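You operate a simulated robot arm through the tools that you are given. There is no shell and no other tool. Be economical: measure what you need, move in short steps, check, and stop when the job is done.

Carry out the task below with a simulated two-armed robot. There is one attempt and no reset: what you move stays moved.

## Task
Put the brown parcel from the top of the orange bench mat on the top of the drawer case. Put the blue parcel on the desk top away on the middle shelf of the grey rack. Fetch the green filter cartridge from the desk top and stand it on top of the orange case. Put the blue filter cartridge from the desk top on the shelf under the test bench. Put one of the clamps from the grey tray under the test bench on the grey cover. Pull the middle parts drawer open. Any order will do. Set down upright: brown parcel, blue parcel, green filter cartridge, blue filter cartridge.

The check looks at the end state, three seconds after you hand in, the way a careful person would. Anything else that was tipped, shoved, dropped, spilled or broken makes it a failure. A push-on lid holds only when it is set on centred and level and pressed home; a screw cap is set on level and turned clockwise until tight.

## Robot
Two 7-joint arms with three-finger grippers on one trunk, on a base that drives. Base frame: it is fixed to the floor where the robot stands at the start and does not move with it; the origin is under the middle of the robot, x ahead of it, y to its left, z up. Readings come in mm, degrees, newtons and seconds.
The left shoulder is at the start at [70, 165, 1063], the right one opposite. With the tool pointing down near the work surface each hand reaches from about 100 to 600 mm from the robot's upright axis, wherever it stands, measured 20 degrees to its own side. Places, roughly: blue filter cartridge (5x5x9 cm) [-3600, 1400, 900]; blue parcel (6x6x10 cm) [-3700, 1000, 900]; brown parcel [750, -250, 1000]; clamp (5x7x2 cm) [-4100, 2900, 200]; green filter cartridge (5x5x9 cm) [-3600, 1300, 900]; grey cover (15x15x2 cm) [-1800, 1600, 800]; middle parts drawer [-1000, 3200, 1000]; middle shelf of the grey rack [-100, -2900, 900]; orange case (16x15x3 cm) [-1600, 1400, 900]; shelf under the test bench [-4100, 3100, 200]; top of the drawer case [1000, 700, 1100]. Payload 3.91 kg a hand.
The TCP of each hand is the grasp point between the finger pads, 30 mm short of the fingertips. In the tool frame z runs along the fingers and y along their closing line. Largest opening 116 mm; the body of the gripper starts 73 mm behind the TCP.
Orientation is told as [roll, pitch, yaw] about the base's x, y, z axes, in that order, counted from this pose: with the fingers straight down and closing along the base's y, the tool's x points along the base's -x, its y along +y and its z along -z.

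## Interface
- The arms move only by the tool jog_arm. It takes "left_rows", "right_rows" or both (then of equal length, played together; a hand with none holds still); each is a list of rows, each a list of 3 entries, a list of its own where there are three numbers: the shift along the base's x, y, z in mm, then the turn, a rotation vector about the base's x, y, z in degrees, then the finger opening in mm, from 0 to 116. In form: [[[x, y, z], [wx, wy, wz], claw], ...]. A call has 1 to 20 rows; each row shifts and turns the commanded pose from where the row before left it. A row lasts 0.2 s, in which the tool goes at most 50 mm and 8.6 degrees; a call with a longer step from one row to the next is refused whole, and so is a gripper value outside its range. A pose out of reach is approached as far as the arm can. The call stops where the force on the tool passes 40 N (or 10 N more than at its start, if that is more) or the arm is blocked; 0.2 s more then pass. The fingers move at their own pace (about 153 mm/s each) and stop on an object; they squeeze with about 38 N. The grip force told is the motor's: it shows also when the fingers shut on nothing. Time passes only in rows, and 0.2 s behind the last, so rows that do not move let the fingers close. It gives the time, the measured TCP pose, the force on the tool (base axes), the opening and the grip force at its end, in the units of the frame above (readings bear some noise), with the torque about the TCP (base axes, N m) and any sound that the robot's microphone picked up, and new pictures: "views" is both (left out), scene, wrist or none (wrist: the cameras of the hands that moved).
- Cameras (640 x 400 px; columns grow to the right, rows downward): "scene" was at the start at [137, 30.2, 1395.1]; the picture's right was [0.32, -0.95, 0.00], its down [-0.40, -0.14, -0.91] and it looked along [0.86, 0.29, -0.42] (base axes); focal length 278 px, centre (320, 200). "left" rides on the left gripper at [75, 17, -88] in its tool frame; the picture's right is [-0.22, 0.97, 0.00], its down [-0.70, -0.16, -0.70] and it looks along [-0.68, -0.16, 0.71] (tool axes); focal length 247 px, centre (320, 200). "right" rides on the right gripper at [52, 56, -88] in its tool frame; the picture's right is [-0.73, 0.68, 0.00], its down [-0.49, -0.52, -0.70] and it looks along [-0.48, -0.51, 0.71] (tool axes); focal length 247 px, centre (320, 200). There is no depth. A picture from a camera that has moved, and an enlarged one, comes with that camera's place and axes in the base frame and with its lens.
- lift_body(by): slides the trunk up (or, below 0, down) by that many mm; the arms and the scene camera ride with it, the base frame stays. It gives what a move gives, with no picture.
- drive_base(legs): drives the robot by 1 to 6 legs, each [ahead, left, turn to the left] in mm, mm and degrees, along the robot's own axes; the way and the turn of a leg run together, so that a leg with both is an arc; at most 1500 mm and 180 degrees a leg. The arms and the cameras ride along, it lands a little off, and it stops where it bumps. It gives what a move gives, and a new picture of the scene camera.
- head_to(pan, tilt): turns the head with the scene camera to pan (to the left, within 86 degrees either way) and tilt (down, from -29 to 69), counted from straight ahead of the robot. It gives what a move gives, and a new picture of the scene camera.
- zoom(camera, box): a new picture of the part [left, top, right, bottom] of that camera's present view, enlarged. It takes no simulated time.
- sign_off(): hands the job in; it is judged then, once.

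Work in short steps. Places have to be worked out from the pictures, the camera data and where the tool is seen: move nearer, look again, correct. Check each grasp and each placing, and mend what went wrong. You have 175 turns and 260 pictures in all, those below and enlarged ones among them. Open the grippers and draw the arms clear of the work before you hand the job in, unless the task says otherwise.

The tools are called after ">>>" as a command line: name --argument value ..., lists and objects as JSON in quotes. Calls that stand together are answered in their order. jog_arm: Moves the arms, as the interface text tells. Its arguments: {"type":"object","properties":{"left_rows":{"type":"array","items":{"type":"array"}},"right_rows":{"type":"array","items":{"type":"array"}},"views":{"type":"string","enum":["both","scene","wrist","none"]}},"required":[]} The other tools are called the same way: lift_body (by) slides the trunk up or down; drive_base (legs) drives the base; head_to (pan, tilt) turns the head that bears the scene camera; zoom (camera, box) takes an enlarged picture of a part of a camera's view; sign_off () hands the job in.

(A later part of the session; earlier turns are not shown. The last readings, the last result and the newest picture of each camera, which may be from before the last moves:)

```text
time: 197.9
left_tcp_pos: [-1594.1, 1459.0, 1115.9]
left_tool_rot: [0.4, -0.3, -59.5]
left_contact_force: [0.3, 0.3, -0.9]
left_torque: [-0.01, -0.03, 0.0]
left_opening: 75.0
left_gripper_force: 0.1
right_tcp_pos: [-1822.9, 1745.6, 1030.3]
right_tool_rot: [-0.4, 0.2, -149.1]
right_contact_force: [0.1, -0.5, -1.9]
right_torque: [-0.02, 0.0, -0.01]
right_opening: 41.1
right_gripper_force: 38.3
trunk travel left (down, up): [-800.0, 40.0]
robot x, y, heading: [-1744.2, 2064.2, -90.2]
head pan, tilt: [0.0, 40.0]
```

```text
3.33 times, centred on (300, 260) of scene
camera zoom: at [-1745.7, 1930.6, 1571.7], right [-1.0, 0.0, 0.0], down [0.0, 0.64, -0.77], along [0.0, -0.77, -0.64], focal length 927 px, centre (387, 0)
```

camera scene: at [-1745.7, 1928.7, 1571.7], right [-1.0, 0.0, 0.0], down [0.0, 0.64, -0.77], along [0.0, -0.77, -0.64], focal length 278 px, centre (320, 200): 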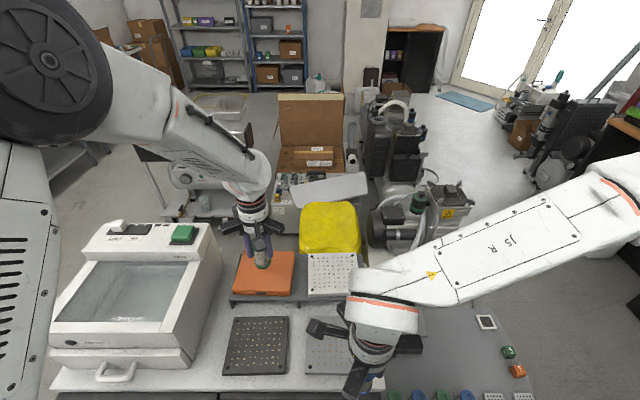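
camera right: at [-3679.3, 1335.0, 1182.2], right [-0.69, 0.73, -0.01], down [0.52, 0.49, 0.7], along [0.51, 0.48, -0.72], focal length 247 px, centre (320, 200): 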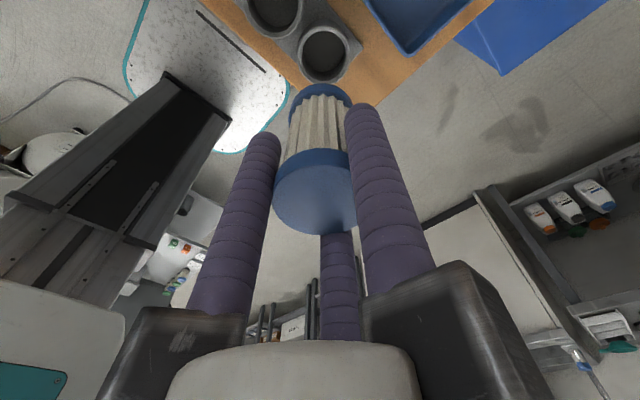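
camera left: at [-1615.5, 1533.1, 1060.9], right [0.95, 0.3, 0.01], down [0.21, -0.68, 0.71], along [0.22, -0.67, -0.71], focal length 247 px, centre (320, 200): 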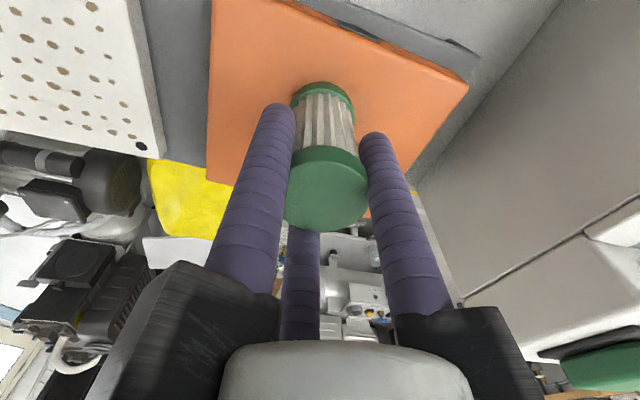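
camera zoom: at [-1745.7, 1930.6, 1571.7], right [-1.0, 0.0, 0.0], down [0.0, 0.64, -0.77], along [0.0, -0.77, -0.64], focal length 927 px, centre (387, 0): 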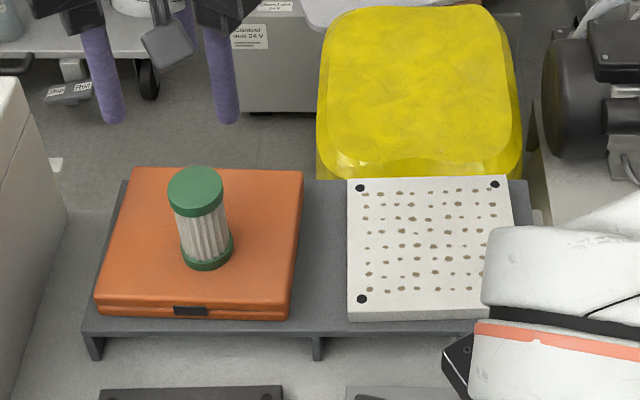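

Green stands upright on the orange case. Now set the blue down temporarily on the grey cover (≈(-1783,1608)) to swap hands; left hand retracts meanwhile.

>>> jog_arm --left_rows '[[[0, 40, 10], [0, 0, 0], 75], [[0, 45, 10], [0, 0, 0], 75], [[0, 45, 0], [0, 0, 0], 75], [[0, 45, 0], [0, 0, 0], 75], [[0, 45, 0], [0, 0, 0], 75], [[0, 0, 0], [0, 0, 0], 75]]' --right_rows '[[[8, -27, 0], [0, 0, 0], 30], [[8, -27, 0], [0, 0, 0], 30], [[8, -27, -20], [0, 0, 0], 30], [[8, -27, -30], [0, 0, 0], 30], [[8, -27, -30], [0, 0, 0], 30], [[0, 0, -30], [0, 0, 0], 30]]'

>>> zoom --camera "scene" --box '[260, 240, 440, 375]'

```text
time: 199.3
left_tcp_pos: [-1590.5, 1677.4, 1132.8]
left_tool_rot: [0.4, -0.3, -59.6]
left_contact_force: [0.3, -0.5, 0.2]
left_torque: [-0.01, 0.02, -0.02]
left_opening: 75.2
left_gripper_force: 0.0
right_tcp_pos: [-1782.8, 1608.5, 920.2]
right_tool_rot: [-0.4, 0.2, -149.1]
right_contact_force: [-0.3, -0.6, -1.6]
right_torque: [0.01, 0.01, -0.03]
right_opening: 40.9
right_gripper_force: 38.0
trunk travel left (down, up): [-800.0, 40.0]
robot x, y, heading: [-1745.4, 2067.9, -89.7]
head pan, tilt: [0.0, 40.0]
camera scene: at [-1743.9, 1928.0, 1571.6], right [-1.0, 0.0, 0.0], down [0.0, 0.64, -0.77], along [0.0, -0.77, -0.64], focal length 278 px, centre (320, 200)
camera right: at [-1710.0, 1585.5, 1008.1], right [-0.28, -0.96, -0.01], down [-0.69, 0.19, 0.7], along [-0.67, 0.2, -0.71], focal length 247 px, centre (320, 200)
camera left: at [-1614.6, 1750.6, 1220.3], right [0.95, 0.3, 0.01], down [0.21, -0.68, 0.7], along [0.22, -0.67, -0.71], focal length 247 px, centre (320, 200)
```

scene: 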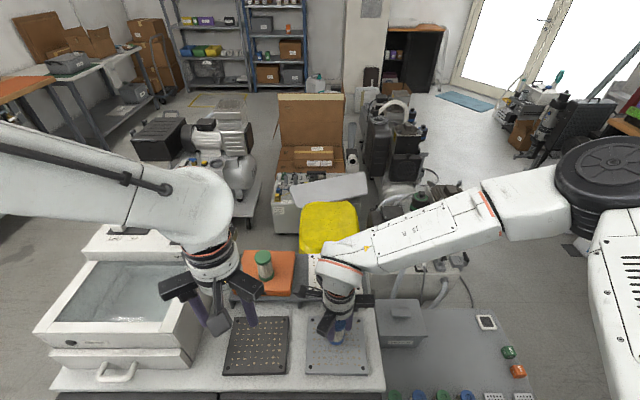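
right: 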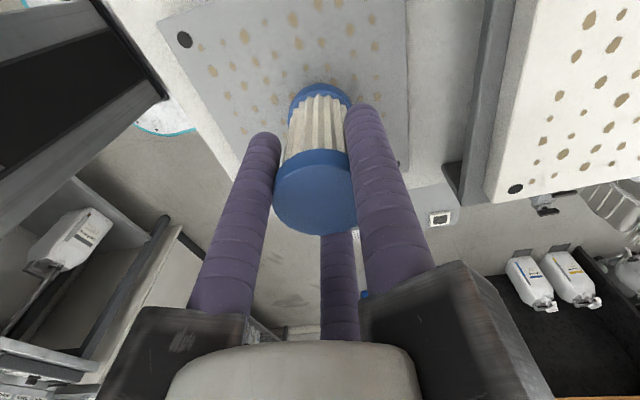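
left: 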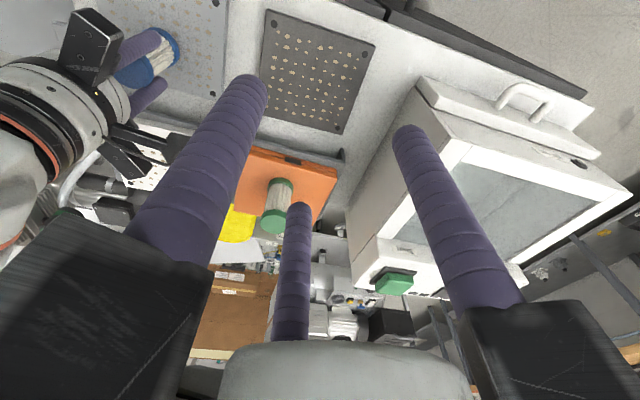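

```text
2.96 times, centred on (350, 308) of scene
camera zoom: at [-1743.9, 1928.0, 1571.6], right [-1.0, 0.0, 0.0], down [0.0, 0.64, -0.77], along [0.0, -0.77, -0.64], focal length 824 px, centre (231, -118)
```

zoom: 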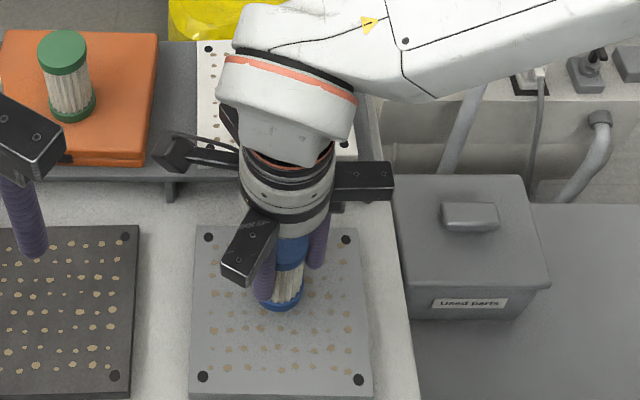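

Over the cover. Lowering with small final steps until contact.

>>> jog_arm --right_rows '[[[0, 0, -15], [0, 0, 0], 30], [[0, 0, -13], [0, 0, 0], 30], [[0, 0, -4], [0, 0, 0], 30], [[0, 0, -3], [0, 0, 0], 30], [[0, 0, -2], [0, 0, 0], 30], [[0, 0, -2], [0, 0, 0], 30], [[0, 0, -2], [0, 0, 0], 30]]' --views "none"

>>> jog_arm --right_rows '[[[0, 0, -1], [0, 0, 0], 30], [[0, 0, -1], [0, 0, 0], 30], [[0, 0, -1], [0, 0, 0], 30]]' --views "none"

```text
time: 200.9
left_tcp_pos: [-1591.6, 1678.9, 1134.1]
left_tool_rot: [0.4, -0.4, -59.5]
left_contact_force: [-0.1, -0.2, 0.2]
left_torque: [-0.01, 0.0, 0.02]
left_opening: 74.9
left_gripper_force: 0.0
right_tcp_pos: [-1781.4, 1609.9, 879.7]
right_tool_rot: [-0.3, 0.2, -149.0]
right_contact_force: [-1.5, -4.6, 28.7]
right_torque: [-0.16, 0.04, 0.04]
right_opening: 40.8
right_gripper_force: 38.2
trunk travel left (down, up): [-800.0, 40.0]
robot x, y, heading: [-1746.9, 2067.0, -90.2]
head pan, tilt: [0.0, 40.0]
```

```text
time: 201.7
left_tcp_pos: [-1592.5, 1678.8, 1132.7]
left_tool_rot: [0.4, -0.4, -59.4]
left_contact_force: [-0.5, -0.7, -0.1]
left_torque: [0.01, 0.02, -0.01]
left_opening: 75.2
left_gripper_force: 0.1
right_tcp_pos: [-1782.2, 1611.1, 876.8]
right_tool_rot: [-0.3, 0.2, -149.1]
right_contact_force: [-2.4, -6.2, 28.9]
right_torque: [-0.28, 0.05, 0.04]
right_opening: 41.0
right_gripper_force: 37.7
trunk travel left (down, up): [-800.0, 40.0]
robot x, y, heading: [-1745.5, 2066.4, -89.9]
head pan, tilt: [0.0, 40.0]
```

In contact. Opening, rising and retracting the right hand.

>>> jog_arm --right_rows '[[[0, 0, 3], [0, 0, 0], 42], [[0, 0, 0], [0, 0, 0], 50], [[0, 0, 0], [0, 0, 0], 75], [[0, 0, 20], [0, 0, 0], 75], [[0, 0, 40], [0, 0, 0], 75], [[0, 0, 40], [0, 0, 0], 75], [[0, 0, 45], [0, 0, 0], 75], [[-20, 40, 10], [0, 0, 0], 75], [[-20, 40, 10], [0, 0, 0], 75], [[-20, 40, 10], [0, 0, 0], 75]]' --views "none"

>>> zoom --camera "scene" --box '[260, 240, 440, 375]'

```text
time: 203.9
left_tcp_pos: [-1592.6, 1679.6, 1133.6]
left_tool_rot: [0.5, -0.4, -59.4]
left_contact_force: [-0.1, 0.6, -0.4]
left_torque: [-0.01, -0.01, 0.0]
left_opening: 75.1
left_gripper_force: 0.1
right_tcp_pos: [-1843.0, 1734.1, 1054.2]
right_tool_rot: [-0.3, 0.2, -149.0]
right_contact_force: [-0.1, 0.3, -0.2]
right_torque: [-0.04, 0.0, -0.02]
right_opening: 75.2
right_gripper_force: 0.0
trunk travel left (down, up): [-800.0, 40.0]
robot x, y, heading: [-1747.8, 2067.8, -89.8]
head pan, tilt: [0.0, 40.0]
```

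```text
2.96 times, centred on (350, 308) of scene
camera zoom: at [-1746.4, 1931.2, 1571.8], right [-1.0, 0.0, 0.0], down [0.0, 0.64, -0.77], along [0.0, -0.77, -0.64], focal length 824 px, centre (231, -118)
```

zoom: 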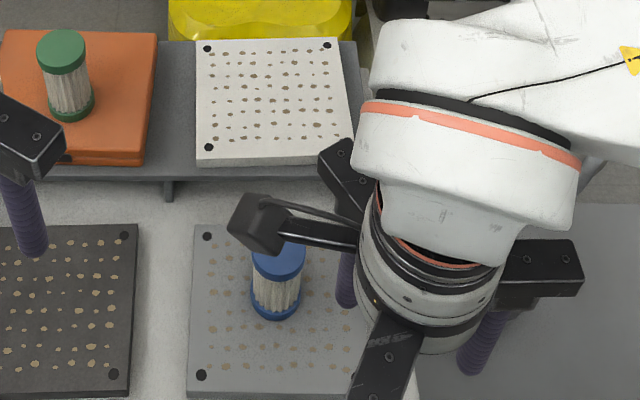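

Blue stands on the cover at (-1782,1611). The left hand can reach across; moving right hand aside and left hand above blue.

>>> jog_arm --right_rows '[[[-30, 0, 20], [0, 0, 0], 75], [[-30, 0, 20], [0, 0, 0], 75], [[-30, 0, 20], [0, 0, 0], 75], [[-30, 0, 20], [0, 0, 0], 75], [[0, 0, 0], [0, 0, 0], 75], [[0, 0, 0], [0, 0, 0], 75]]' --left_rows '[[[-20, 0, 0], [0, 0, 0], 70], [[-30, -10, 0], [0, 0, 0], 70], [[-35, -15, -15], [0, 0, 0], 70], [[-35, -15, -30], [0, 0, 0], 70], [[-35, -15, -30], [0, 0, 0], 70], [[-35, -13, -30], [0, 0, 0], 70]]'

>>> zoom --camera "scene" --box '[260, 240, 440, 375]'

```text
time: 205.3
left_tcp_pos: [-1788.8, 1601.5, 1044.0]
left_tool_rot: [-1.8, -0.3, -59.0]
left_contact_force: [0.2, -0.8, 0.0]
left_torque: [0.03, -0.01, 0.0]
left_opening: 70.0
left_gripper_force: 0.0
right_tcp_pos: [-1959.6, 1714.6, 1137.2]
right_tool_rot: [-0.3, 0.4, -149.0]
right_contact_force: [-0.8, 0.3, 0.5]
right_torque: [0.0, -0.02, -0.01]
right_opening: 74.9
right_gripper_force: 0.1
right hand out of reach, approached as far as the arm can: row 1, 2
trunk travel left (down, up): [-800.0, 40.0]
robot x, y, heading: [-1744.7, 2065.0, -90.0]
head pan, tilt: [0.0, 40.0]
camera scene: at [-1746.7, 1927.7, 1571.6], right [-1.0, 0.0, 0.0], down [0.0, 0.64, -0.77], along [0.0, -0.77, -0.64], focal length 278 px, centre (320, 200)
camera right: at [-1885.4, 1691.9, 1225.1], right [-0.28, -0.96, -0.01], down [-0.69, 0.19, 0.7], along [-0.67, 0.2, -0.71], focal length 247 px, centre (320, 200)
camera left: at [-1809.5, 1676.3, 1131.3], right [0.95, 0.31, -0.03], down [0.24, -0.67, 0.71], along [0.2, -0.68, -0.71], focal length 247 px, centre (320, 200)
```

scene: 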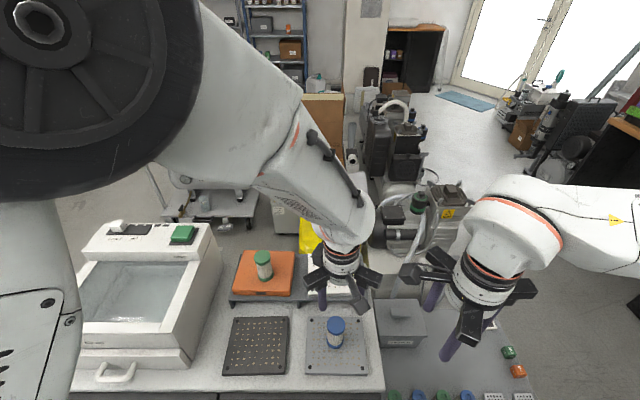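
right: 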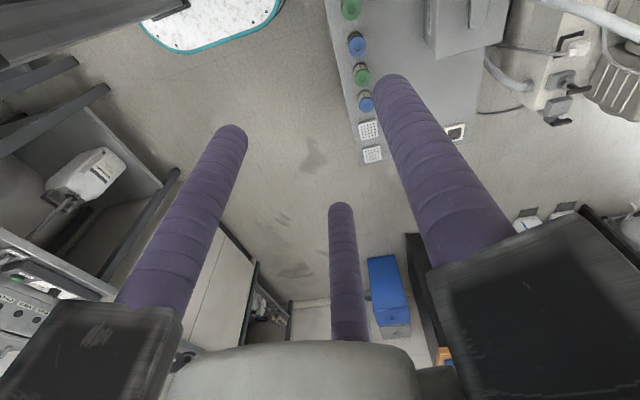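
left: 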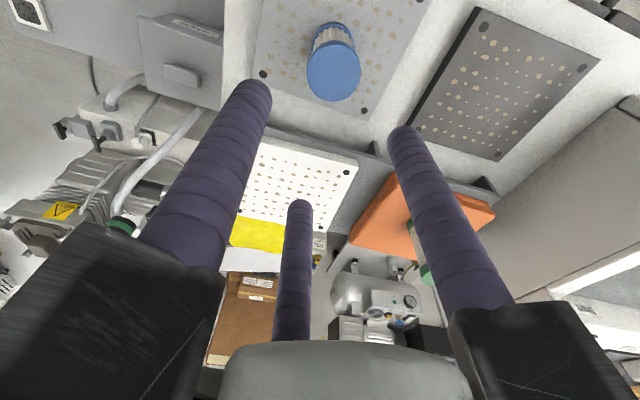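

```text
2.96 times, centred on (350, 308) of scene
camera zoom: at [-1746.7, 1927.7, 1571.6], right [-1.0, 0.0, 0.0], down [0.0, 0.64, -0.77], along [0.0, -0.77, -0.64], focal length 824 px, centre (231, -118)
```

zoom: 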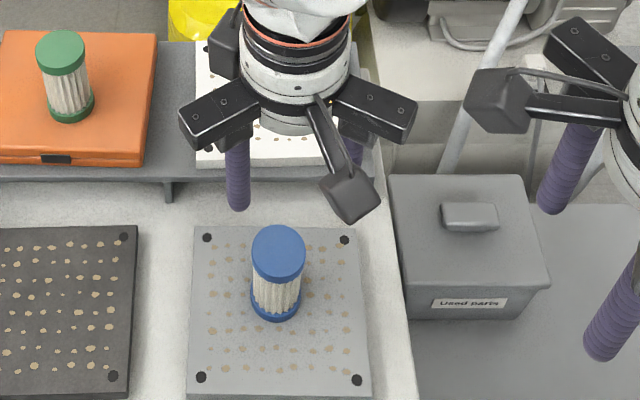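

Left hand is in reach. Correct to (-1782,1611), level it, and lower in stages.

>>> jog_arm --left_rows '[[[4, 5, -20], [0.9, -1.5, 0], 70], [[3, 4, -30], [0, 0, 0], 70], [[0, 0, -35], [0, 0, 0], 70]]' --views "wrist"

```text
time: 206.3
left_tcp_pos: [-1779.2, 1600.7, 972.5]
left_tool_rot: [-2.8, 2.2, -55.8]
left_contact_force: [-0.3, -0.5, 0.6]
left_torque: [0.01, 0.01, -0.01]
left_opening: 70.0
left_gripper_force: 0.1
right_tcp_pos: [-1958.7, 1715.9, 1138.2]
right_tool_rot: [-0.4, 0.3, -149.1]
right_contact_force: [-0.6, 0.5, 0.3]
right_torque: [-0.02, -0.07, 0.02]
right_opening: 75.3
right_gripper_force: 0.0
trunk travel left (down, up): [-800.0, 40.0]
robot x, y, heading: [-1746.0, 2060.6, -90.1]
head pan, tilt: [0.0, 40.0]
stopped in row 3 (left hand): the arm was blocked; the commanded pose is now the measured one
camera left: at [-1800.5, 1671.1, 1063.1], right [0.93, 0.36, -0.06], down [0.3, -0.67, 0.68], along [0.21, -0.65, -0.73], focal length 247 px, centre (320, 200)
```

left: 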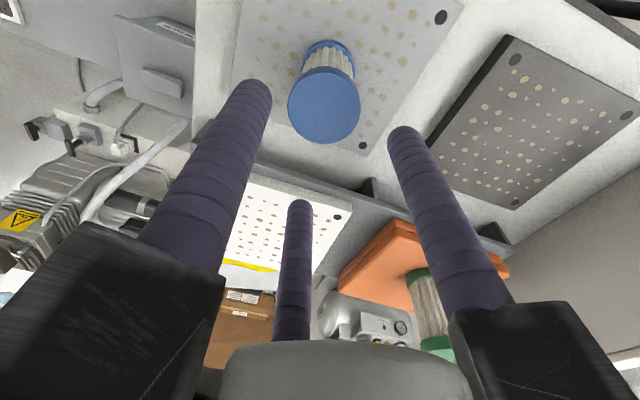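

Arm blocked in this awkward cross-reach. Raise again, back the base 75 mm, strafe right 150 mm to give the left arm a natural pose.

>>> jog_arm --left_rows '[[[0, 0, 30], [0, 0, 0], 70], [[0, 0, 35], [0, 0, 0], 70], [[20, 30, 20], [0, 0, 0], 70], [[40, 20, 10], [0, 0, 0], 70], [[45, 10, 0], [1.4, -2.4, -3], 70]]' --views "none"

>>> drive_base --legs '[[-80, 0, 0], [0, -160, 0]]'

```text
time: 207.5
left_tcp_pos: [-1674.6, 1662.9, 1064.8]
left_tool_rot: [0.1, 2.0, -58.9]
left_contact_force: [0.3, -0.5, 0.5]
left_torque: [-0.02, 0.01, 0.01]
left_opening: 70.0
left_gripper_force: 0.0
right_tcp_pos: [-1957.3, 1715.4, 1138.1]
right_tool_rot: [-0.3, 0.3, -149.1]
right_contact_force: [0.6, -0.5, -0.5]
right_torque: [0.0, 0.0, -0.01]
right_opening: 74.9
right_gripper_force: 0.0
trunk travel left (down, up): [-800.0, 40.0]
robot x, y, heading: [-1746.1, 2066.1, -90.0]
head pan, tilt: [0.0, 40.0]
```

```text
time: 209.6
left_tcp_pos: [-1832.8, 1741.7, 1063.5]
left_tool_rot: [0.0, 2.2, -59.0]
left_contact_force: [0.4, 0.0, -0.3]
left_torque: [-0.01, 0.02, 0.02]
left_opening: 69.8
left_gripper_force: 0.1
right_tcp_pos: [-2116.0, 1795.4, 1138.2]
right_tool_rot: [-0.5, 0.1, -149.2]
right_contact_force: [0.9, 0.1, 0.6]
right_torque: [0.01, 0.03, -0.02]
right_opening: 75.0
right_gripper_force: 0.1
trunk travel left (down, up): [-800.0, 40.0]
robot x, y, heading: [-1899.6, 2146.1, -90.2]
head pan, tilt: [0.0, 40.0]
camera scene: at [-1901.8, 2007.8, 1571.6], right [-1.0, 0.0, 0.0], down [0.0, 0.64, -0.77], along [0.0, -0.77, -0.64], focal length 278 px, centre (320, 200)
```

scene: 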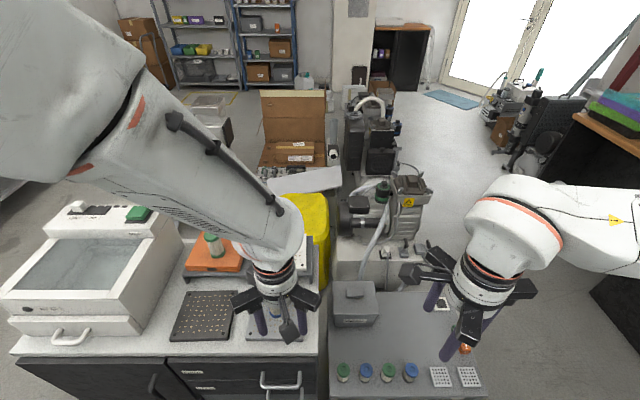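

Now moving the left hand to (-1782,1611) and levelling it.

>>> jog_arm --left_rows '[[[15, -32, 0], [-1.9, -1.1, 0], 70], [[15, -33, 0], [0, 0, 0], 70], [[12, -33, -30], [0, 0, 0], 70], [[9, -33, -40], [0, 0, 0], 70]]'

>>> zoom --camera "scene" --box '[200, 230, 360, 350]'

```text
refused: row 4 steps farther than a row can; nothing moved
```

```text
3.33 times, centred on (280, 290) of scene
camera zoom: at [-1901.8, 2007.8, 1571.6], right [-1.0, 0.0, 0.0], down [0.0, 0.64, -0.77], along [0.0, -0.77, -0.64], focal length 927 px, centre (453, -100)
```

zoom: 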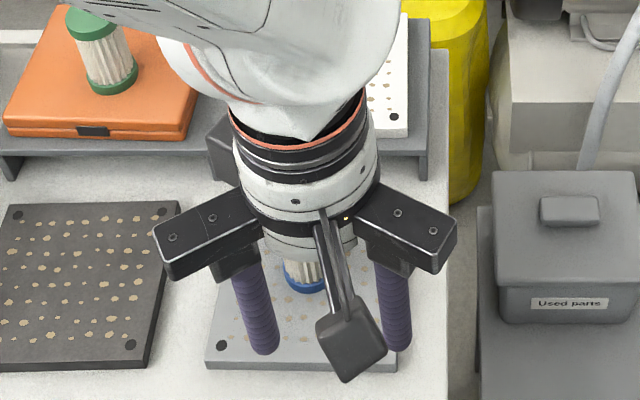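

Resending with smaller steps.

>>> jog_arm --left_rows '[[[15, -32, 0], [-1.9, -1.1, 0], 70], [[15, -33, 0], [0, 0, 0], 70], [[12, -33, -20], [0, 0, 0], 70], [[9, -33, -25], [0, 0, 0], 70], [[0, 0, -25], [0, 0, 0], 70]]'

>>> zoom --camera "scene" --box '[200, 230, 360, 350]'

```text
time: 210.8
left_tcp_pos: [-1782.1, 1610.0, 995.3]
left_tool_rot: [0.0, -0.1, -59.0]
left_contact_force: [0.1, 0.1, 0.3]
left_torque: [-0.02, 0.02, -0.02]
left_opening: 69.8
left_gripper_force: 0.1
right_tcp_pos: [-2118.2, 1795.6, 1137.6]
right_tool_rot: [-0.4, 0.2, -149.2]
right_contact_force: [-0.4, 0.1, -0.4]
right_torque: [0.0, 0.02, 0.0]
right_opening: 74.9
right_gripper_force: 0.0
trunk travel left (down, up): [-800.0, 40.0]
robot x, y, heading: [-1902.8, 2143.5, -90.3]
head pan, tilt: [0.0, 40.0]
camera scene: at [-1904.6, 2008.8, 1571.7], right [-1.0, 0.0, 0.0], down [0.0, 0.64, -0.77], along [0.0, -0.77, -0.64], focal length 278 px, centre (320, 200)
camera left: at [-1807.0, 1683.6, 1082.8], right [0.95, 0.31, 0.0], down [0.22, -0.68, 0.7], along [0.22, -0.67, -0.71], focal length 247 px, centre (320, 200)
```

scene: 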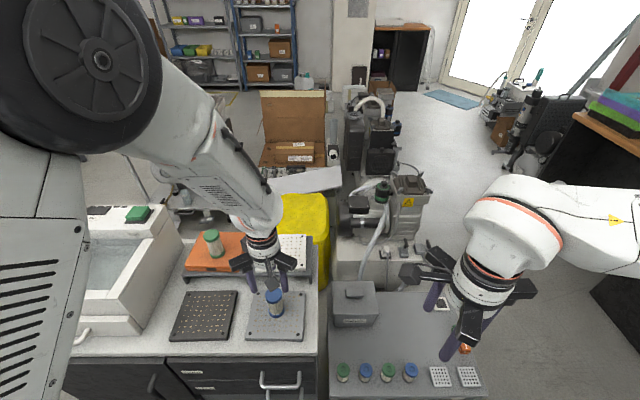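
left: 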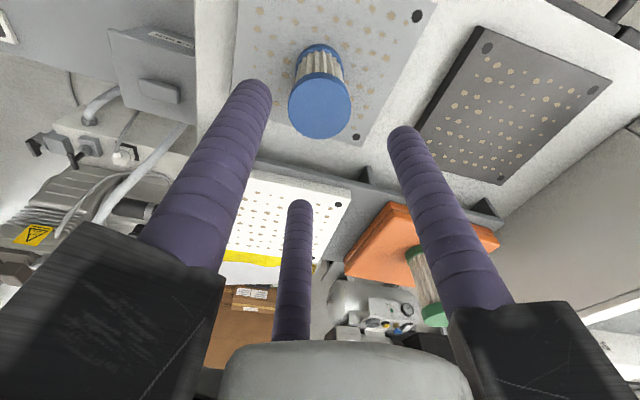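

```text
3.33 times, centred on (280, 290) of scene
camera zoom: at [-1904.6, 2008.8, 1571.7], right [-1.0, 0.0, 0.0], down [0.0, 0.64, -0.77], along [0.0, -0.77, -0.64], focal length 927 px, centre (453, -100)
```

zoom: 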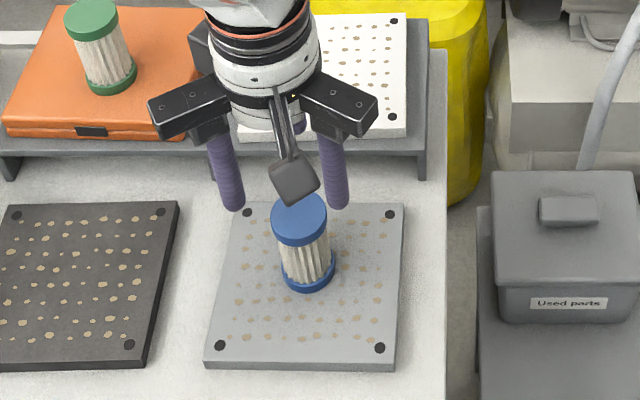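

Blue at ≈(-1781,1604). Descend to z≈880 with -5 mm y correction, then grip and lift.

>>> jog_arm --left_rows '[[[0, -5, -30], [0, 0, 0], 70], [[0, 0, -30], [0, 0, 0], 70], [[0, 0, -30], [0, 0, 0], 70], [[0, 0, -25], [0, 0, 0], 70], [[0, 0, 0], [0, 0, 0], 50], [[0, 0, 0], [0, 0, 0], 30], [[0, 0, 0], [0, 0, 0], 30]]' --views "wrist"

```text
time: 212.3
left_tcp_pos: [-1784.7, 1604.4, 881.3]
left_tool_rot: [0.1, -0.2, -59.0]
left_contact_force: [-0.3, -0.3, 0.4]
left_torque: [0.0, -0.01, 0.0]
left_opening: 40.9
left_gripper_force: 37.7
right_tcp_pos: [-2117.3, 1795.2, 1136.5]
right_tool_rot: [-0.5, 0.2, -149.2]
right_contact_force: [-0.1, -0.2, 0.0]
right_torque: [0.02, -0.01, 0.03]
right_opening: 75.3
right_gripper_force: 0.1
trunk travel left (down, up): [-800.0, 40.0]
robot x, y, heading: [-1906.8, 2143.4, -90.4]
head pan, tilt: [0.0, 40.0]
camera left: at [-1808.3, 1677.8, 968.4], right [0.95, 0.31, 0.0], down [0.22, -0.68, 0.7], along [0.22, -0.67, -0.71], focal length 247 px, centre (320, 200)
```

left: 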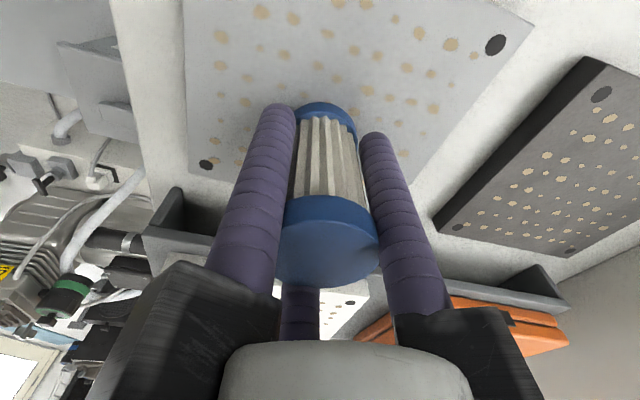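

Blue now in the left hand. Lift and retract.

>>> jog_arm --left_rows '[[[0, 0, 30], [0, 0, 0], 30], [[0, 0, 45], [0, 0, 0], 30], [[0, 0, 45], [0, 0, 0], 30], [[0, 10, 45], [0, 0, 0], 30], [[0, 40, 10], [0, 0, 0], 30], [[0, 40, 0], [0, 0, 0], 30], [[0, 40, 0], [0, 0, 0], 30]]' --views "scene"

```text
time: 213.9
left_tcp_pos: [-1782.4, 1737.9, 1057.6]
left_tool_rot: [0.0, -0.2, -59.0]
left_contact_force: [0.0, 0.7, -0.7]
left_torque: [-0.05, 0.0, -0.02]
left_opening: 40.8
left_gripper_force: 37.8
right_tcp_pos: [-2116.8, 1798.4, 1138.5]
right_tool_rot: [-0.3, 0.1, -149.2]
right_contact_force: [0.1, 0.1, 0.5]
right_torque: [-0.02, -0.03, 0.01]
right_opening: 75.0
right_gripper_force: 0.0
trunk travel left (down, up): [-800.0, 40.0]
robot x, y, heading: [-1905.1, 2147.1, -89.8]
head pan, tilt: [0.0, 40.0]
camera scene: at [-1904.6, 2011.3, 1571.9], right [-1.0, 0.0, 0.0], down [0.0, 0.64, -0.77], along [0.0, -0.77, -0.64], focal length 278 px, centre (320, 200)
```

scene: 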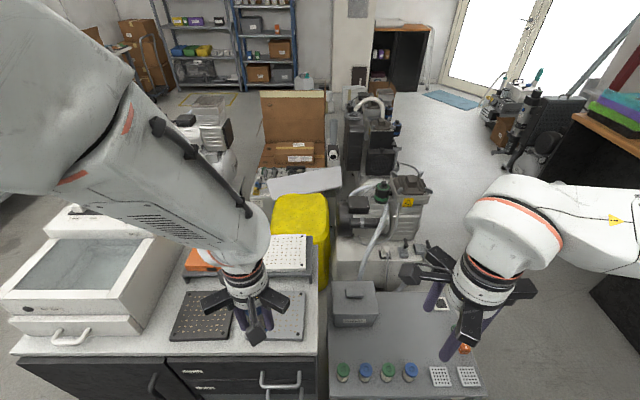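

Driving back to the test bench, ending heading ≈70° at about (-3760,2200).

>>> drive_base --legs '[[-130, 0, 0], [0, 0, -90], [1500, 0, 0], [350, 80, 0], [0, 0, -110]]'

```text
time: 232.7
left_tcp_pos: [-3725.9, 2606.6, 1055.3]
left_tool_rot: [0.1, -0.2, 100.6]
left_contact_force: [-0.7, -1.0, -1.5]
left_torque: [0.02, -0.01, 0.01]
left_opening: 40.8
left_gripper_force: 37.6
right_tcp_pos: [-3433.3, 2433.8, 1137.8]
right_tool_rot: [-0.4, 0.1, 10.4]
right_contact_force: [-0.2, -0.1, -0.3]
right_torque: [-0.01, -0.02, 0.0]
right_opening: 75.3
right_gripper_force: 0.1
trunk travel left (down, up): [-800.0, 40.0]
robot x, y, heading: [-3752.8, 2182.4, 69.5]
head pan, tilt: [0.0, 40.0]
camera scene: at [-3707.4, 2308.6, 1571.6], right [0.94, -0.35, 0.0], down [-0.23, -0.6, -0.77], along [0.27, 0.72, -0.64], focal length 278 px, centre (320, 200)
```

scene: 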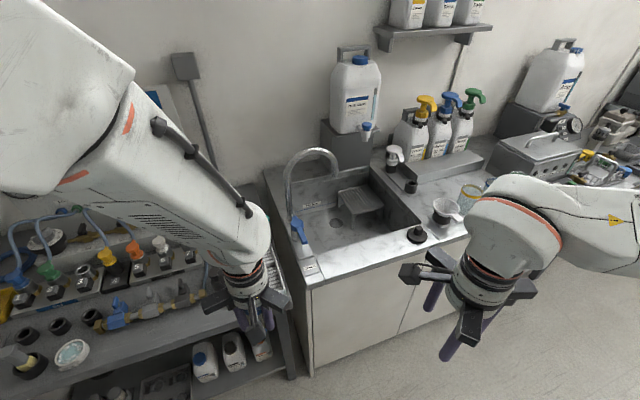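

Retract left hand 70 mm, then shift base 235 mm in -x before lowering.

>>> jog_arm --left_rows '[[[0, -35, 0], [0, 0, 0], 30], [[0, -35, 0], [0, 0, 0], 30]]' --views "none"

>>> drive_base --legs '[[-82, 220, 0]]'

```text
time: 233.3
left_tcp_pos: [-3730.0, 2533.5, 1056.9]
left_tool_rot: [-0.2, -0.2, 100.8]
left_contact_force: [-0.2, 0.3, -1.2]
left_torque: [0.04, -0.03, 0.01]
left_opening: 40.8
left_gripper_force: 38.2
right_tcp_pos: [-3434.5, 2432.9, 1137.6]
right_tool_rot: [-0.5, 0.1, 10.5]
right_contact_force: [-0.6, -0.1, 0.8]
right_torque: [-0.01, -0.03, 0.03]
right_opening: 75.3
right_gripper_force: 0.1
trunk travel left (down, up): [-800.0, 40.0]
robot x, y, heading: [-3756.1, 2184.2, 69.6]
head pan, tilt: [0.0, 40.0]
```

```text
time: 235.1
left_tcp_pos: [-3966.0, 2536.6, 1056.0]
left_tool_rot: [0.2, -0.2, 100.5]
left_contact_force: [0.2, -0.3, -1.2]
left_torque: [-0.03, 0.02, -0.02]
left_opening: 40.7
left_gripper_force: 38.2
right_tcp_pos: [-3669.2, 2435.5, 1136.9]
right_tool_rot: [-0.3, 0.4, 10.4]
right_contact_force: [0.1, 0.2, 0.5]
right_torque: [0.02, 0.02, 0.02]
right_opening: 75.2
right_gripper_force: 0.0
trunk travel left (down, up): [-800.0, 40.0]
robot x, y, heading: [-3995.6, 2180.9, 69.5]
head pan, tilt: [0.0, 40.0]
camera scene: at [-3944.1, 2310.4, 1571.6], right [0.94, -0.35, 0.0], down [-0.23, -0.6, -0.77], along [0.27, 0.72, -0.64], focal length 278 px, centre (320, 200)
```

scene: 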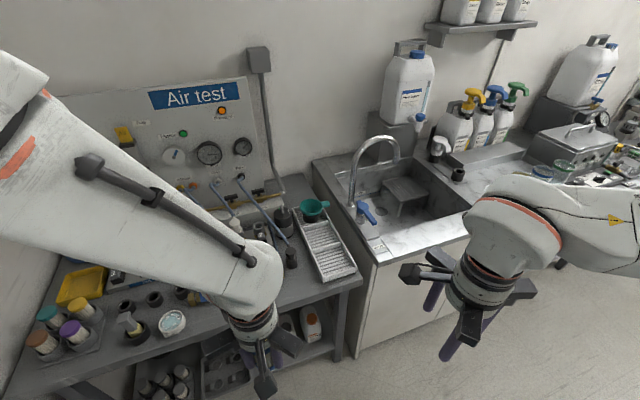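

Turning to 84° so the left elbow clears the bench edge while lowering the trunk.

>>> drive_base --legs '[[0, 0, 14.5]]'

>>> lift_body --by -400

>>> lift_body --by -390

```text
time: 236.3
left_tcp_pos: [-4055.1, 2532.3, 1056.4]
left_tool_rot: [0.2, -0.2, 115.1]
left_contact_force: [0.7, 0.0, -0.5]
left_torque: [0.0, -0.04, -0.01]
left_opening: 40.9
left_gripper_force: 38.2
right_tcp_pos: [-3744.9, 2508.4, 1137.9]
right_tool_rot: [-0.5, 0.2, 25.0]
right_contact_force: [0.0, 0.1, 0.3]
right_torque: [0.02, 0.0, -0.01]
right_opening: 75.2
right_gripper_force: 0.0
trunk travel left (down, up): [-800.0, 40.0]
robot x, y, heading: [-3990.3, 2181.6, 84.2]
head pan, tilt: [0.0, 40.0]
camera scene: at [-3978.8, 2318.2, 1571.6], right [0.99, -0.1, 0.0], down [-0.07, -0.64, -0.77], along [0.08, 0.76, -0.64], focal length 278 px, centre (320, 200)
```

scene: 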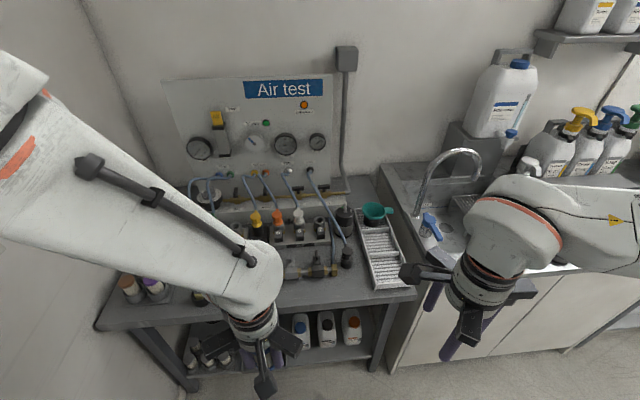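

```text
time: 240.2
left_tcp_pos: [-4054.5, 2532.8, 657.3]
left_tool_rot: [0.1, -0.3, 115.1]
left_contact_force: [-0.6, 0.1, -0.4]
left_torque: [0.02, 0.02, -0.02]
left_opening: 40.6
left_gripper_force: 37.9
right_tcp_pos: [-3744.9, 2507.9, 738.1]
right_tool_rot: [-0.4, 0.2, 25.1]
right_contact_force: [1.1, 0.3, 0.6]
right_torque: [0.02, 0.0, 0.02]
right_opening: 75.0
right_gripper_force: 0.0
trunk travel left (down, up): [-400.0, 440.0]
robot x, y, heading: [-3990.7, 2183.3, 83.9]
head pan, tilt: [0.0, 40.0]
```

```text
time: 243.9
left_tcp_pos: [-4055.1, 2530.8, 265.9]
left_tool_rot: [0.2, -0.2, 115.3]
left_contact_force: [0.1, -0.1, -0.5]
left_torque: [-0.02, 0.01, -0.03]
left_opening: 41.0
left_gripper_force: 37.9
right_tcp_pos: [-3745.1, 2508.1, 347.2]
right_tool_rot: [-0.4, 0.3, 25.0]
right_contact_force: [-0.1, 0.2, -0.1]
right_torque: [0.03, 0.0, 0.0]
right_opening: 75.1
right_gripper_force: 0.1
trunk travel left (down, up): [-10.0, 830.0]
robot x, y, heading: [-3997.7, 2182.7, 84.2]
head pan, tilt: [0.0, 40.0]
```

Lowered. Raise the left hand to z≈330 and extend forward under the bench edge.

>>> jog_arm --left_rows '[[[0, 0, 32], [0, 0, 0], 30], [[0, 0, 32], [0, 0, 0], 30], [[-9, 40, 0], [0, 0, 0], 30], [[-9, 40, 0], [0, 0, 0], 30], [[-9, 40, 0], [0, 0, 0], 30], [[-9, 40, 0], [0, 0, 0], 30], [[-9, 40, 0], [0, 0, 0], 30], [[-9, 40, 0], [0, 0, 0], 30]]'

```text
time: 245.7
left_tcp_pos: [-4110.2, 2771.5, 331.4]
left_tool_rot: [0.1, -0.2, 115.2]
left_contact_force: [0.4, -0.7, -1.0]
left_torque: [-0.02, 0.0, 0.0]
left_opening: 40.9
left_gripper_force: 38.2
right_tcp_pos: [-3744.6, 2507.4, 347.5]
right_tool_rot: [-0.4, 0.3, 24.9]
right_contact_force: [0.4, -0.6, 0.1]
right_torque: [0.0, 0.02, 0.02]
right_opening: 75.1
right_gripper_force: 0.1
trunk travel left (down, up): [-10.0, 830.0]
robot x, y, heading: [-3992.6, 2182.6, 84.2]
head pan, tilt: [0.0, 40.0]
camera scene: at [-3979.0, 2318.0, 781.6], right [0.99, -0.1, 0.0], down [-0.07, -0.64, -0.77], along [0.08, 0.76, -0.64], focal length 278 px, centre (320, 200)
camera left: at [-4094.1, 2696.7, 418.2], right [-0.98, -0.21, 0.0], down [-0.15, 0.7, 0.7], along [-0.15, 0.69, -0.71], focal length 247 px, centre (320, 200)
```

scene: 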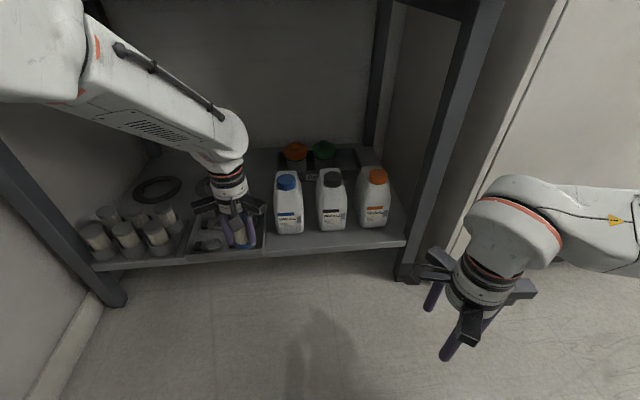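
left: 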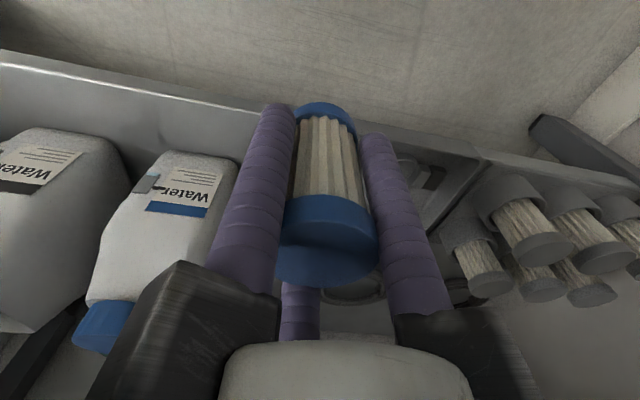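

Reach is good. The elbow still looks high, so I extend the arm further to flatten it before driving in.

>>> jog_arm --left_rows '[[[-4, 30, 0], [0, 0, 0], 30], [[-4, 30, 0], [0, 0, 0], 30], [[-2, 30, 0], [0, 0, 0], 30], [[0, 25, 0], [0, 0, 0], 30]]' --views "none"

>>> head_to --pan 25 --tilt 15

```text
time: 246.7
left_tcp_pos: [-4118.3, 2887.2, 331.2]
left_tool_rot: [0.1, -0.2, 115.2]
left_contact_force: [-0.6, -0.2, -1.2]
left_torque: [0.01, 0.0, -0.03]
left_opening: 41.0
left_gripper_force: 38.4
right_tcp_pos: [-3743.7, 2508.1, 346.8]
right_tool_rot: [-0.4, 0.1, 25.0]
right_contact_force: [-1.4, 0.9, 0.3]
right_torque: [-0.02, -0.03, 0.04]
right_opening: 75.0
right_gripper_force: 0.0
trunk travel left (down, up): [-10.0, 830.0]
robot x, y, heading: [-3991.8, 2181.8, 84.1]
head pan, tilt: [0.0, 40.0]
```

```text
time: 247.6
left_tcp_pos: [-4119.6, 2886.0, 330.4]
left_tool_rot: [0.1, -0.1, 115.2]
left_contact_force: [-0.7, 0.6, -1.0]
left_torque: [-0.02, 0.0, 0.01]
left_opening: 41.0
left_gripper_force: 38.2
right_tcp_pos: [-3744.0, 2508.5, 347.6]
right_tool_rot: [-0.5, 0.2, 25.0]
right_contact_force: [-0.9, 0.9, 0.0]
right_torque: [-0.02, -0.02, 0.01]
right_opening: 74.8
right_gripper_force: 0.1
trunk travel left (down, up): [-10.0, 830.0]
robot x, y, heading: [-3991.7, 2187.0, 84.2]
head pan, tilt: [25.0, 15.0]
camera scene: at [-4018.2, 2321.9, 821.1], right [0.95, 0.33, 0.0], down [0.08, -0.25, -0.97], along [-0.32, 0.91, -0.26], focal length 278 px, centre (320, 200)
```

scene: 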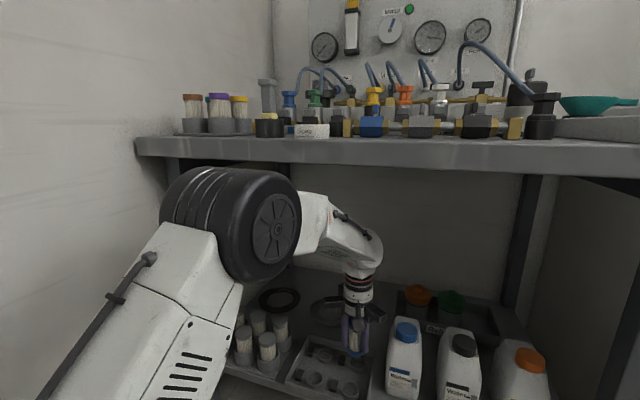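

The arm extends farther than expected. Continue extending toward y≈3010 instead of driving.

>>> jog_arm --left_rows '[[[0, 30, 0], [0, 0, 0], 30], [[0, 30, 0], [0, 0, 0], 30], [[0, 30, 0], [0, 0, 0], 30], [[0, 30, 0], [0, 0, 0], 30]]' --views "scene"

```text
time: 248.6
left_tcp_pos: [-4119.6, 3007.5, 330.5]
left_tool_rot: [0.1, -0.2, 115.1]
left_contact_force: [1.3, 0.0, -0.4]
left_torque: [0.02, 0.0, -0.01]
left_opening: 40.4
left_gripper_force: 38.1
right_tcp_pos: [-3743.7, 2507.7, 347.9]
right_tool_rot: [-0.4, 0.2, 25.0]
right_contact_force: [-0.4, -0.5, -0.3]
right_torque: [0.0, 0.02, -0.01]
right_opening: 75.0
right_gripper_force: 0.1
trunk travel left (down, up): [-10.0, 830.0]
robot x, y, heading: [-3990.4, 2183.0, 84.3]
head pan, tilt: [25.0, 15.0]
camera scene: at [-4018.2, 2321.8, 821.2], right [0.94, 0.33, 0.0], down [0.08, -0.24, -0.97], along [-0.32, 0.91, -0.26], focal length 278 px, centre (320, 200)
```

scene: 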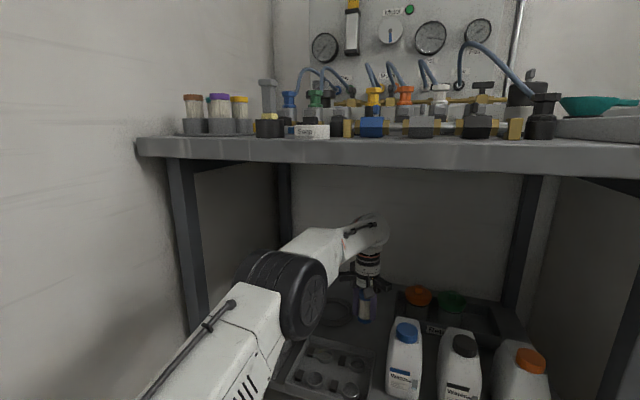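

Excellent. 40 mm more, then look down at the spot.

>>> jog_arm --left_rows '[[[0, 25, 0], [0, 0, 0], 30], [[0, 20, -20], [0, 0, 0], 30]]' --views "wrist"

>>> head_to --pan 15 --tilt 30

>>> zoom --camera "scene" --box '[240, 100, 440, 250]'

```text
time: 249.2
left_tcp_pos: [-4131.2, 3032.6, 315.2]
left_tool_rot: [0.0, -0.2, 115.3]
left_contact_force: [0.5, 0.5, -1.4]
left_torque: [-0.03, -0.03, 0.0]
left_opening: 40.9
left_gripper_force: 38.2
left hand out of reach, approached as far as the arm can: row 1, 2
right_tcp_pos: [-3744.4, 2507.8, 346.7]
right_tool_rot: [-0.5, 0.2, 25.1]
right_contact_force: [1.2, 1.1, -1.0]
right_torque: [0.0, 0.03, 0.01]
right_opening: 74.9
right_gripper_force: 0.0
trunk travel left (down, up): [-10.0, 830.0]
robot x, y, heading: [-3989.8, 2184.8, 84.1]
head pan, tilt: [25.0, 15.0]
camera left: at [-4113.9, 2957.2, 403.0], right [-0.98, -0.21, 0.0], down [-0.15, 0.7, 0.7], along [-0.15, 0.68, -0.71], focal length 247 px, centre (320, 200)
```

left: 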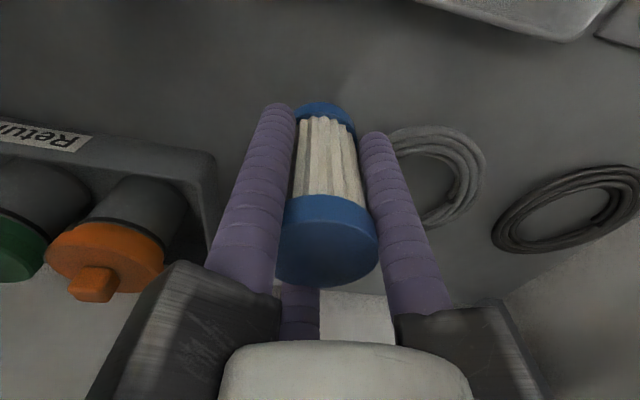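

```text
time: 250.0
left_tcp_pos: [-4129.3, 3032.5, 316.3]
left_tool_rot: [0.1, -0.2, 115.2]
left_contact_force: [-0.9, -0.7, -0.7]
left_torque: [0.0, 0.01, -0.03]
left_opening: 40.9
left_gripper_force: 38.3
right_tcp_pos: [-3744.6, 2509.1, 347.4]
right_tool_rot: [-0.4, 0.1, 25.0]
right_contact_force: [0.4, -0.2, -0.1]
right_torque: [-0.02, -0.01, 0.0]
right_opening: 75.0
right_gripper_force: 0.1
trunk travel left (down, up): [-10.0, 830.0]
robot x, y, heading: [-3996.4, 2180.5, 84.2]
head pan, tilt: [15.0, 30.0]
camera scene: at [-4002.0, 2323.0, 797.0], right [0.99, 0.16, 0.0], down [0.08, -0.49, -0.87], along [-0.14, 0.86, -0.5], focal length 278 px, centre (320, 200)
```

scene: 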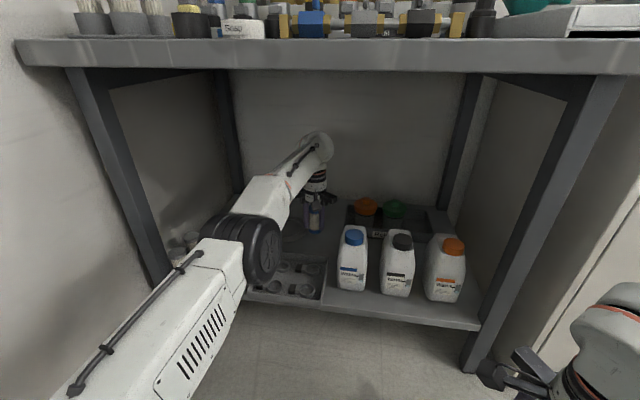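

```text
2.67 times, centred on (340, 175) of scene
camera zoom: at [-4002.0, 2323.0, 797.0], right [0.99, 0.16, 0.0], down [0.08, -0.49, -0.87], along [-0.14, 0.86, -0.5], focal length 741 px, centre (267, 267)
```

zoom: 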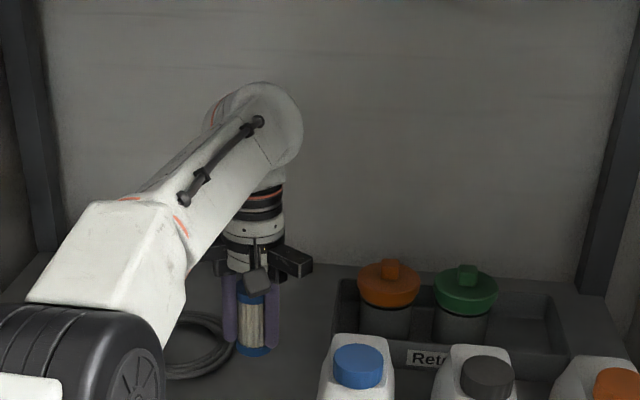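

Spot is clear (coil ≥35 mm away). Lowering.

>>> jog_arm --left_rows '[[[0, 0, -20], [0, 0, 0], 30], [[0, 0, -15], [0, 0, 0], 30], [[0, 0, -8], [0, 0, 0], 30], [[0, 0, -4], [0, 0, 0], 30], [[0, 0, -3], [0, 0, 0], 30], [[0, 0, -3], [0, 0, 0], 30]]' --views "none"

>>> zoom --camera "scene" --box '[240, 150, 400, 270]'

```text
time: 251.4
left_tcp_pos: [-4131.4, 3030.8, 263.3]
left_tool_rot: [0.1, -0.2, 115.2]
left_contact_force: [-0.4, -0.6, -0.6]
left_torque: [0.02, 0.01, -0.04]
left_opening: 40.9
left_gripper_force: 37.6
right_tcp_pos: [-3744.5, 2507.9, 347.0]
right_tool_rot: [-0.4, 0.3, 25.0]
right_contact_force: [0.2, 0.0, -0.2]
right_torque: [0.0, -0.01, 0.01]
right_opening: 75.1
right_gripper_force: 0.1
trunk travel left (down, up): [-10.0, 830.0]
robot x, y, heading: [-3992.2, 2184.4, 84.2]
head pan, tilt: [15.0, 30.0]
```

```text
3.33 times, centred on (320, 210) of scene
camera zoom: at [-4002.0, 2322.9, 797.0], right [0.99, 0.16, 0.0], down [0.08, -0.49, -0.87], along [-0.14, 0.85, -0.5], focal length 927 px, centre (320, 167)
```

zoom: 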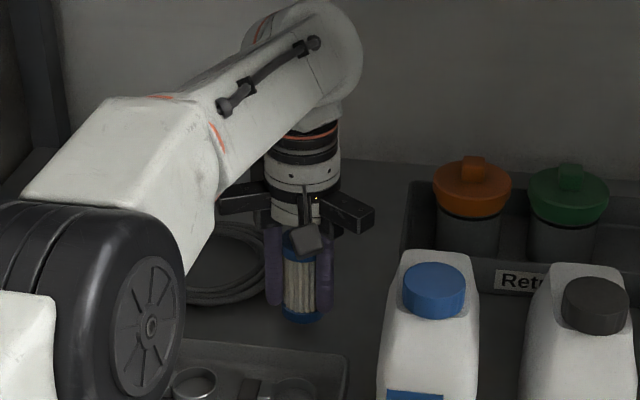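

Continuing down in 2–3 mm steps.

>>> jog_arm --left_rows '[[[0, 0, -3], [0, 0, 0], 30], [[0, 0, -3], [0, 0, 0], 30], [[0, 0, -2], [0, 0, 0], 30], [[0, 0, -2], [0, 0, 0], 30], [[0, 0, -2], [0, 0, 0], 30]]' --views "none"

>>> jog_arm --left_rows '[[[0, 0, -2], [0, 0, 0], 30], [[0, 0, -2], [0, 0, 0], 30], [[0, 0, -2], [0, 0, 0], 30]]' --views "wrist"

```text
time: 252.6
left_tcp_pos: [-4130.5, 3032.1, 250.4]
left_tool_rot: [0.1, -0.1, 115.2]
left_contact_force: [-0.8, -0.8, -0.9]
left_torque: [-0.01, 0.02, -0.02]
left_opening: 40.7
left_gripper_force: 38.1
right_tcp_pos: [-3744.9, 2508.9, 347.6]
right_tool_rot: [-0.4, 0.3, 25.1]
right_contact_force: [0.6, 0.1, 0.1]
right_torque: [-0.02, 0.01, 0.02]
right_opening: 75.2
right_gripper_force: 0.1
trunk travel left (down, up): [-10.0, 830.0]
robot x, y, heading: [-3992.9, 2182.5, 84.4]
head pan, tilt: [15.0, 30.0]
```

```text
time: 253.4
left_tcp_pos: [-4131.1, 3031.6, 245.2]
left_tool_rot: [0.1, -0.2, 115.1]
left_contact_force: [0.5, -0.6, 0.0]
left_torque: [0.03, -0.02, 0.04]
left_opening: 40.9
left_gripper_force: 38.5
right_tcp_pos: [-3745.6, 2508.3, 346.9]
right_tool_rot: [-0.4, 0.2, 24.9]
right_contact_force: [-0.4, -0.8, -0.3]
right_torque: [-0.02, -0.01, 0.0]
right_opening: 75.1
right_gripper_force: 0.1
trunk travel left (down, up): [-10.0, 830.0]
robot x, y, heading: [-3991.6, 2182.6, 84.1]
head pan, tilt: [15.0, 30.0]
camera left: at [-4114.4, 2957.3, 333.1], right [-0.98, -0.21, 0.0], down [-0.15, 0.7, 0.7], along [-0.15, 0.69, -0.71], focal length 247 px, centre (320, 200)
```

left: 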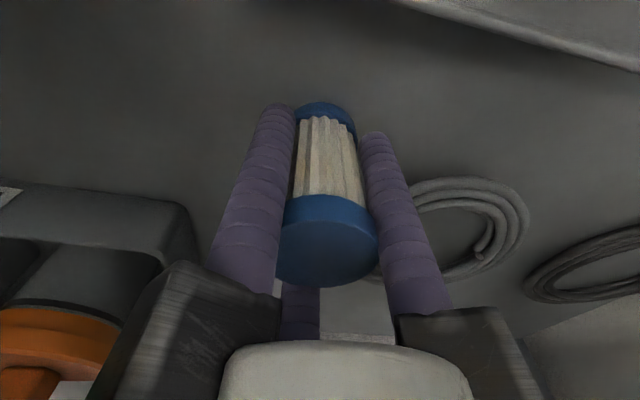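

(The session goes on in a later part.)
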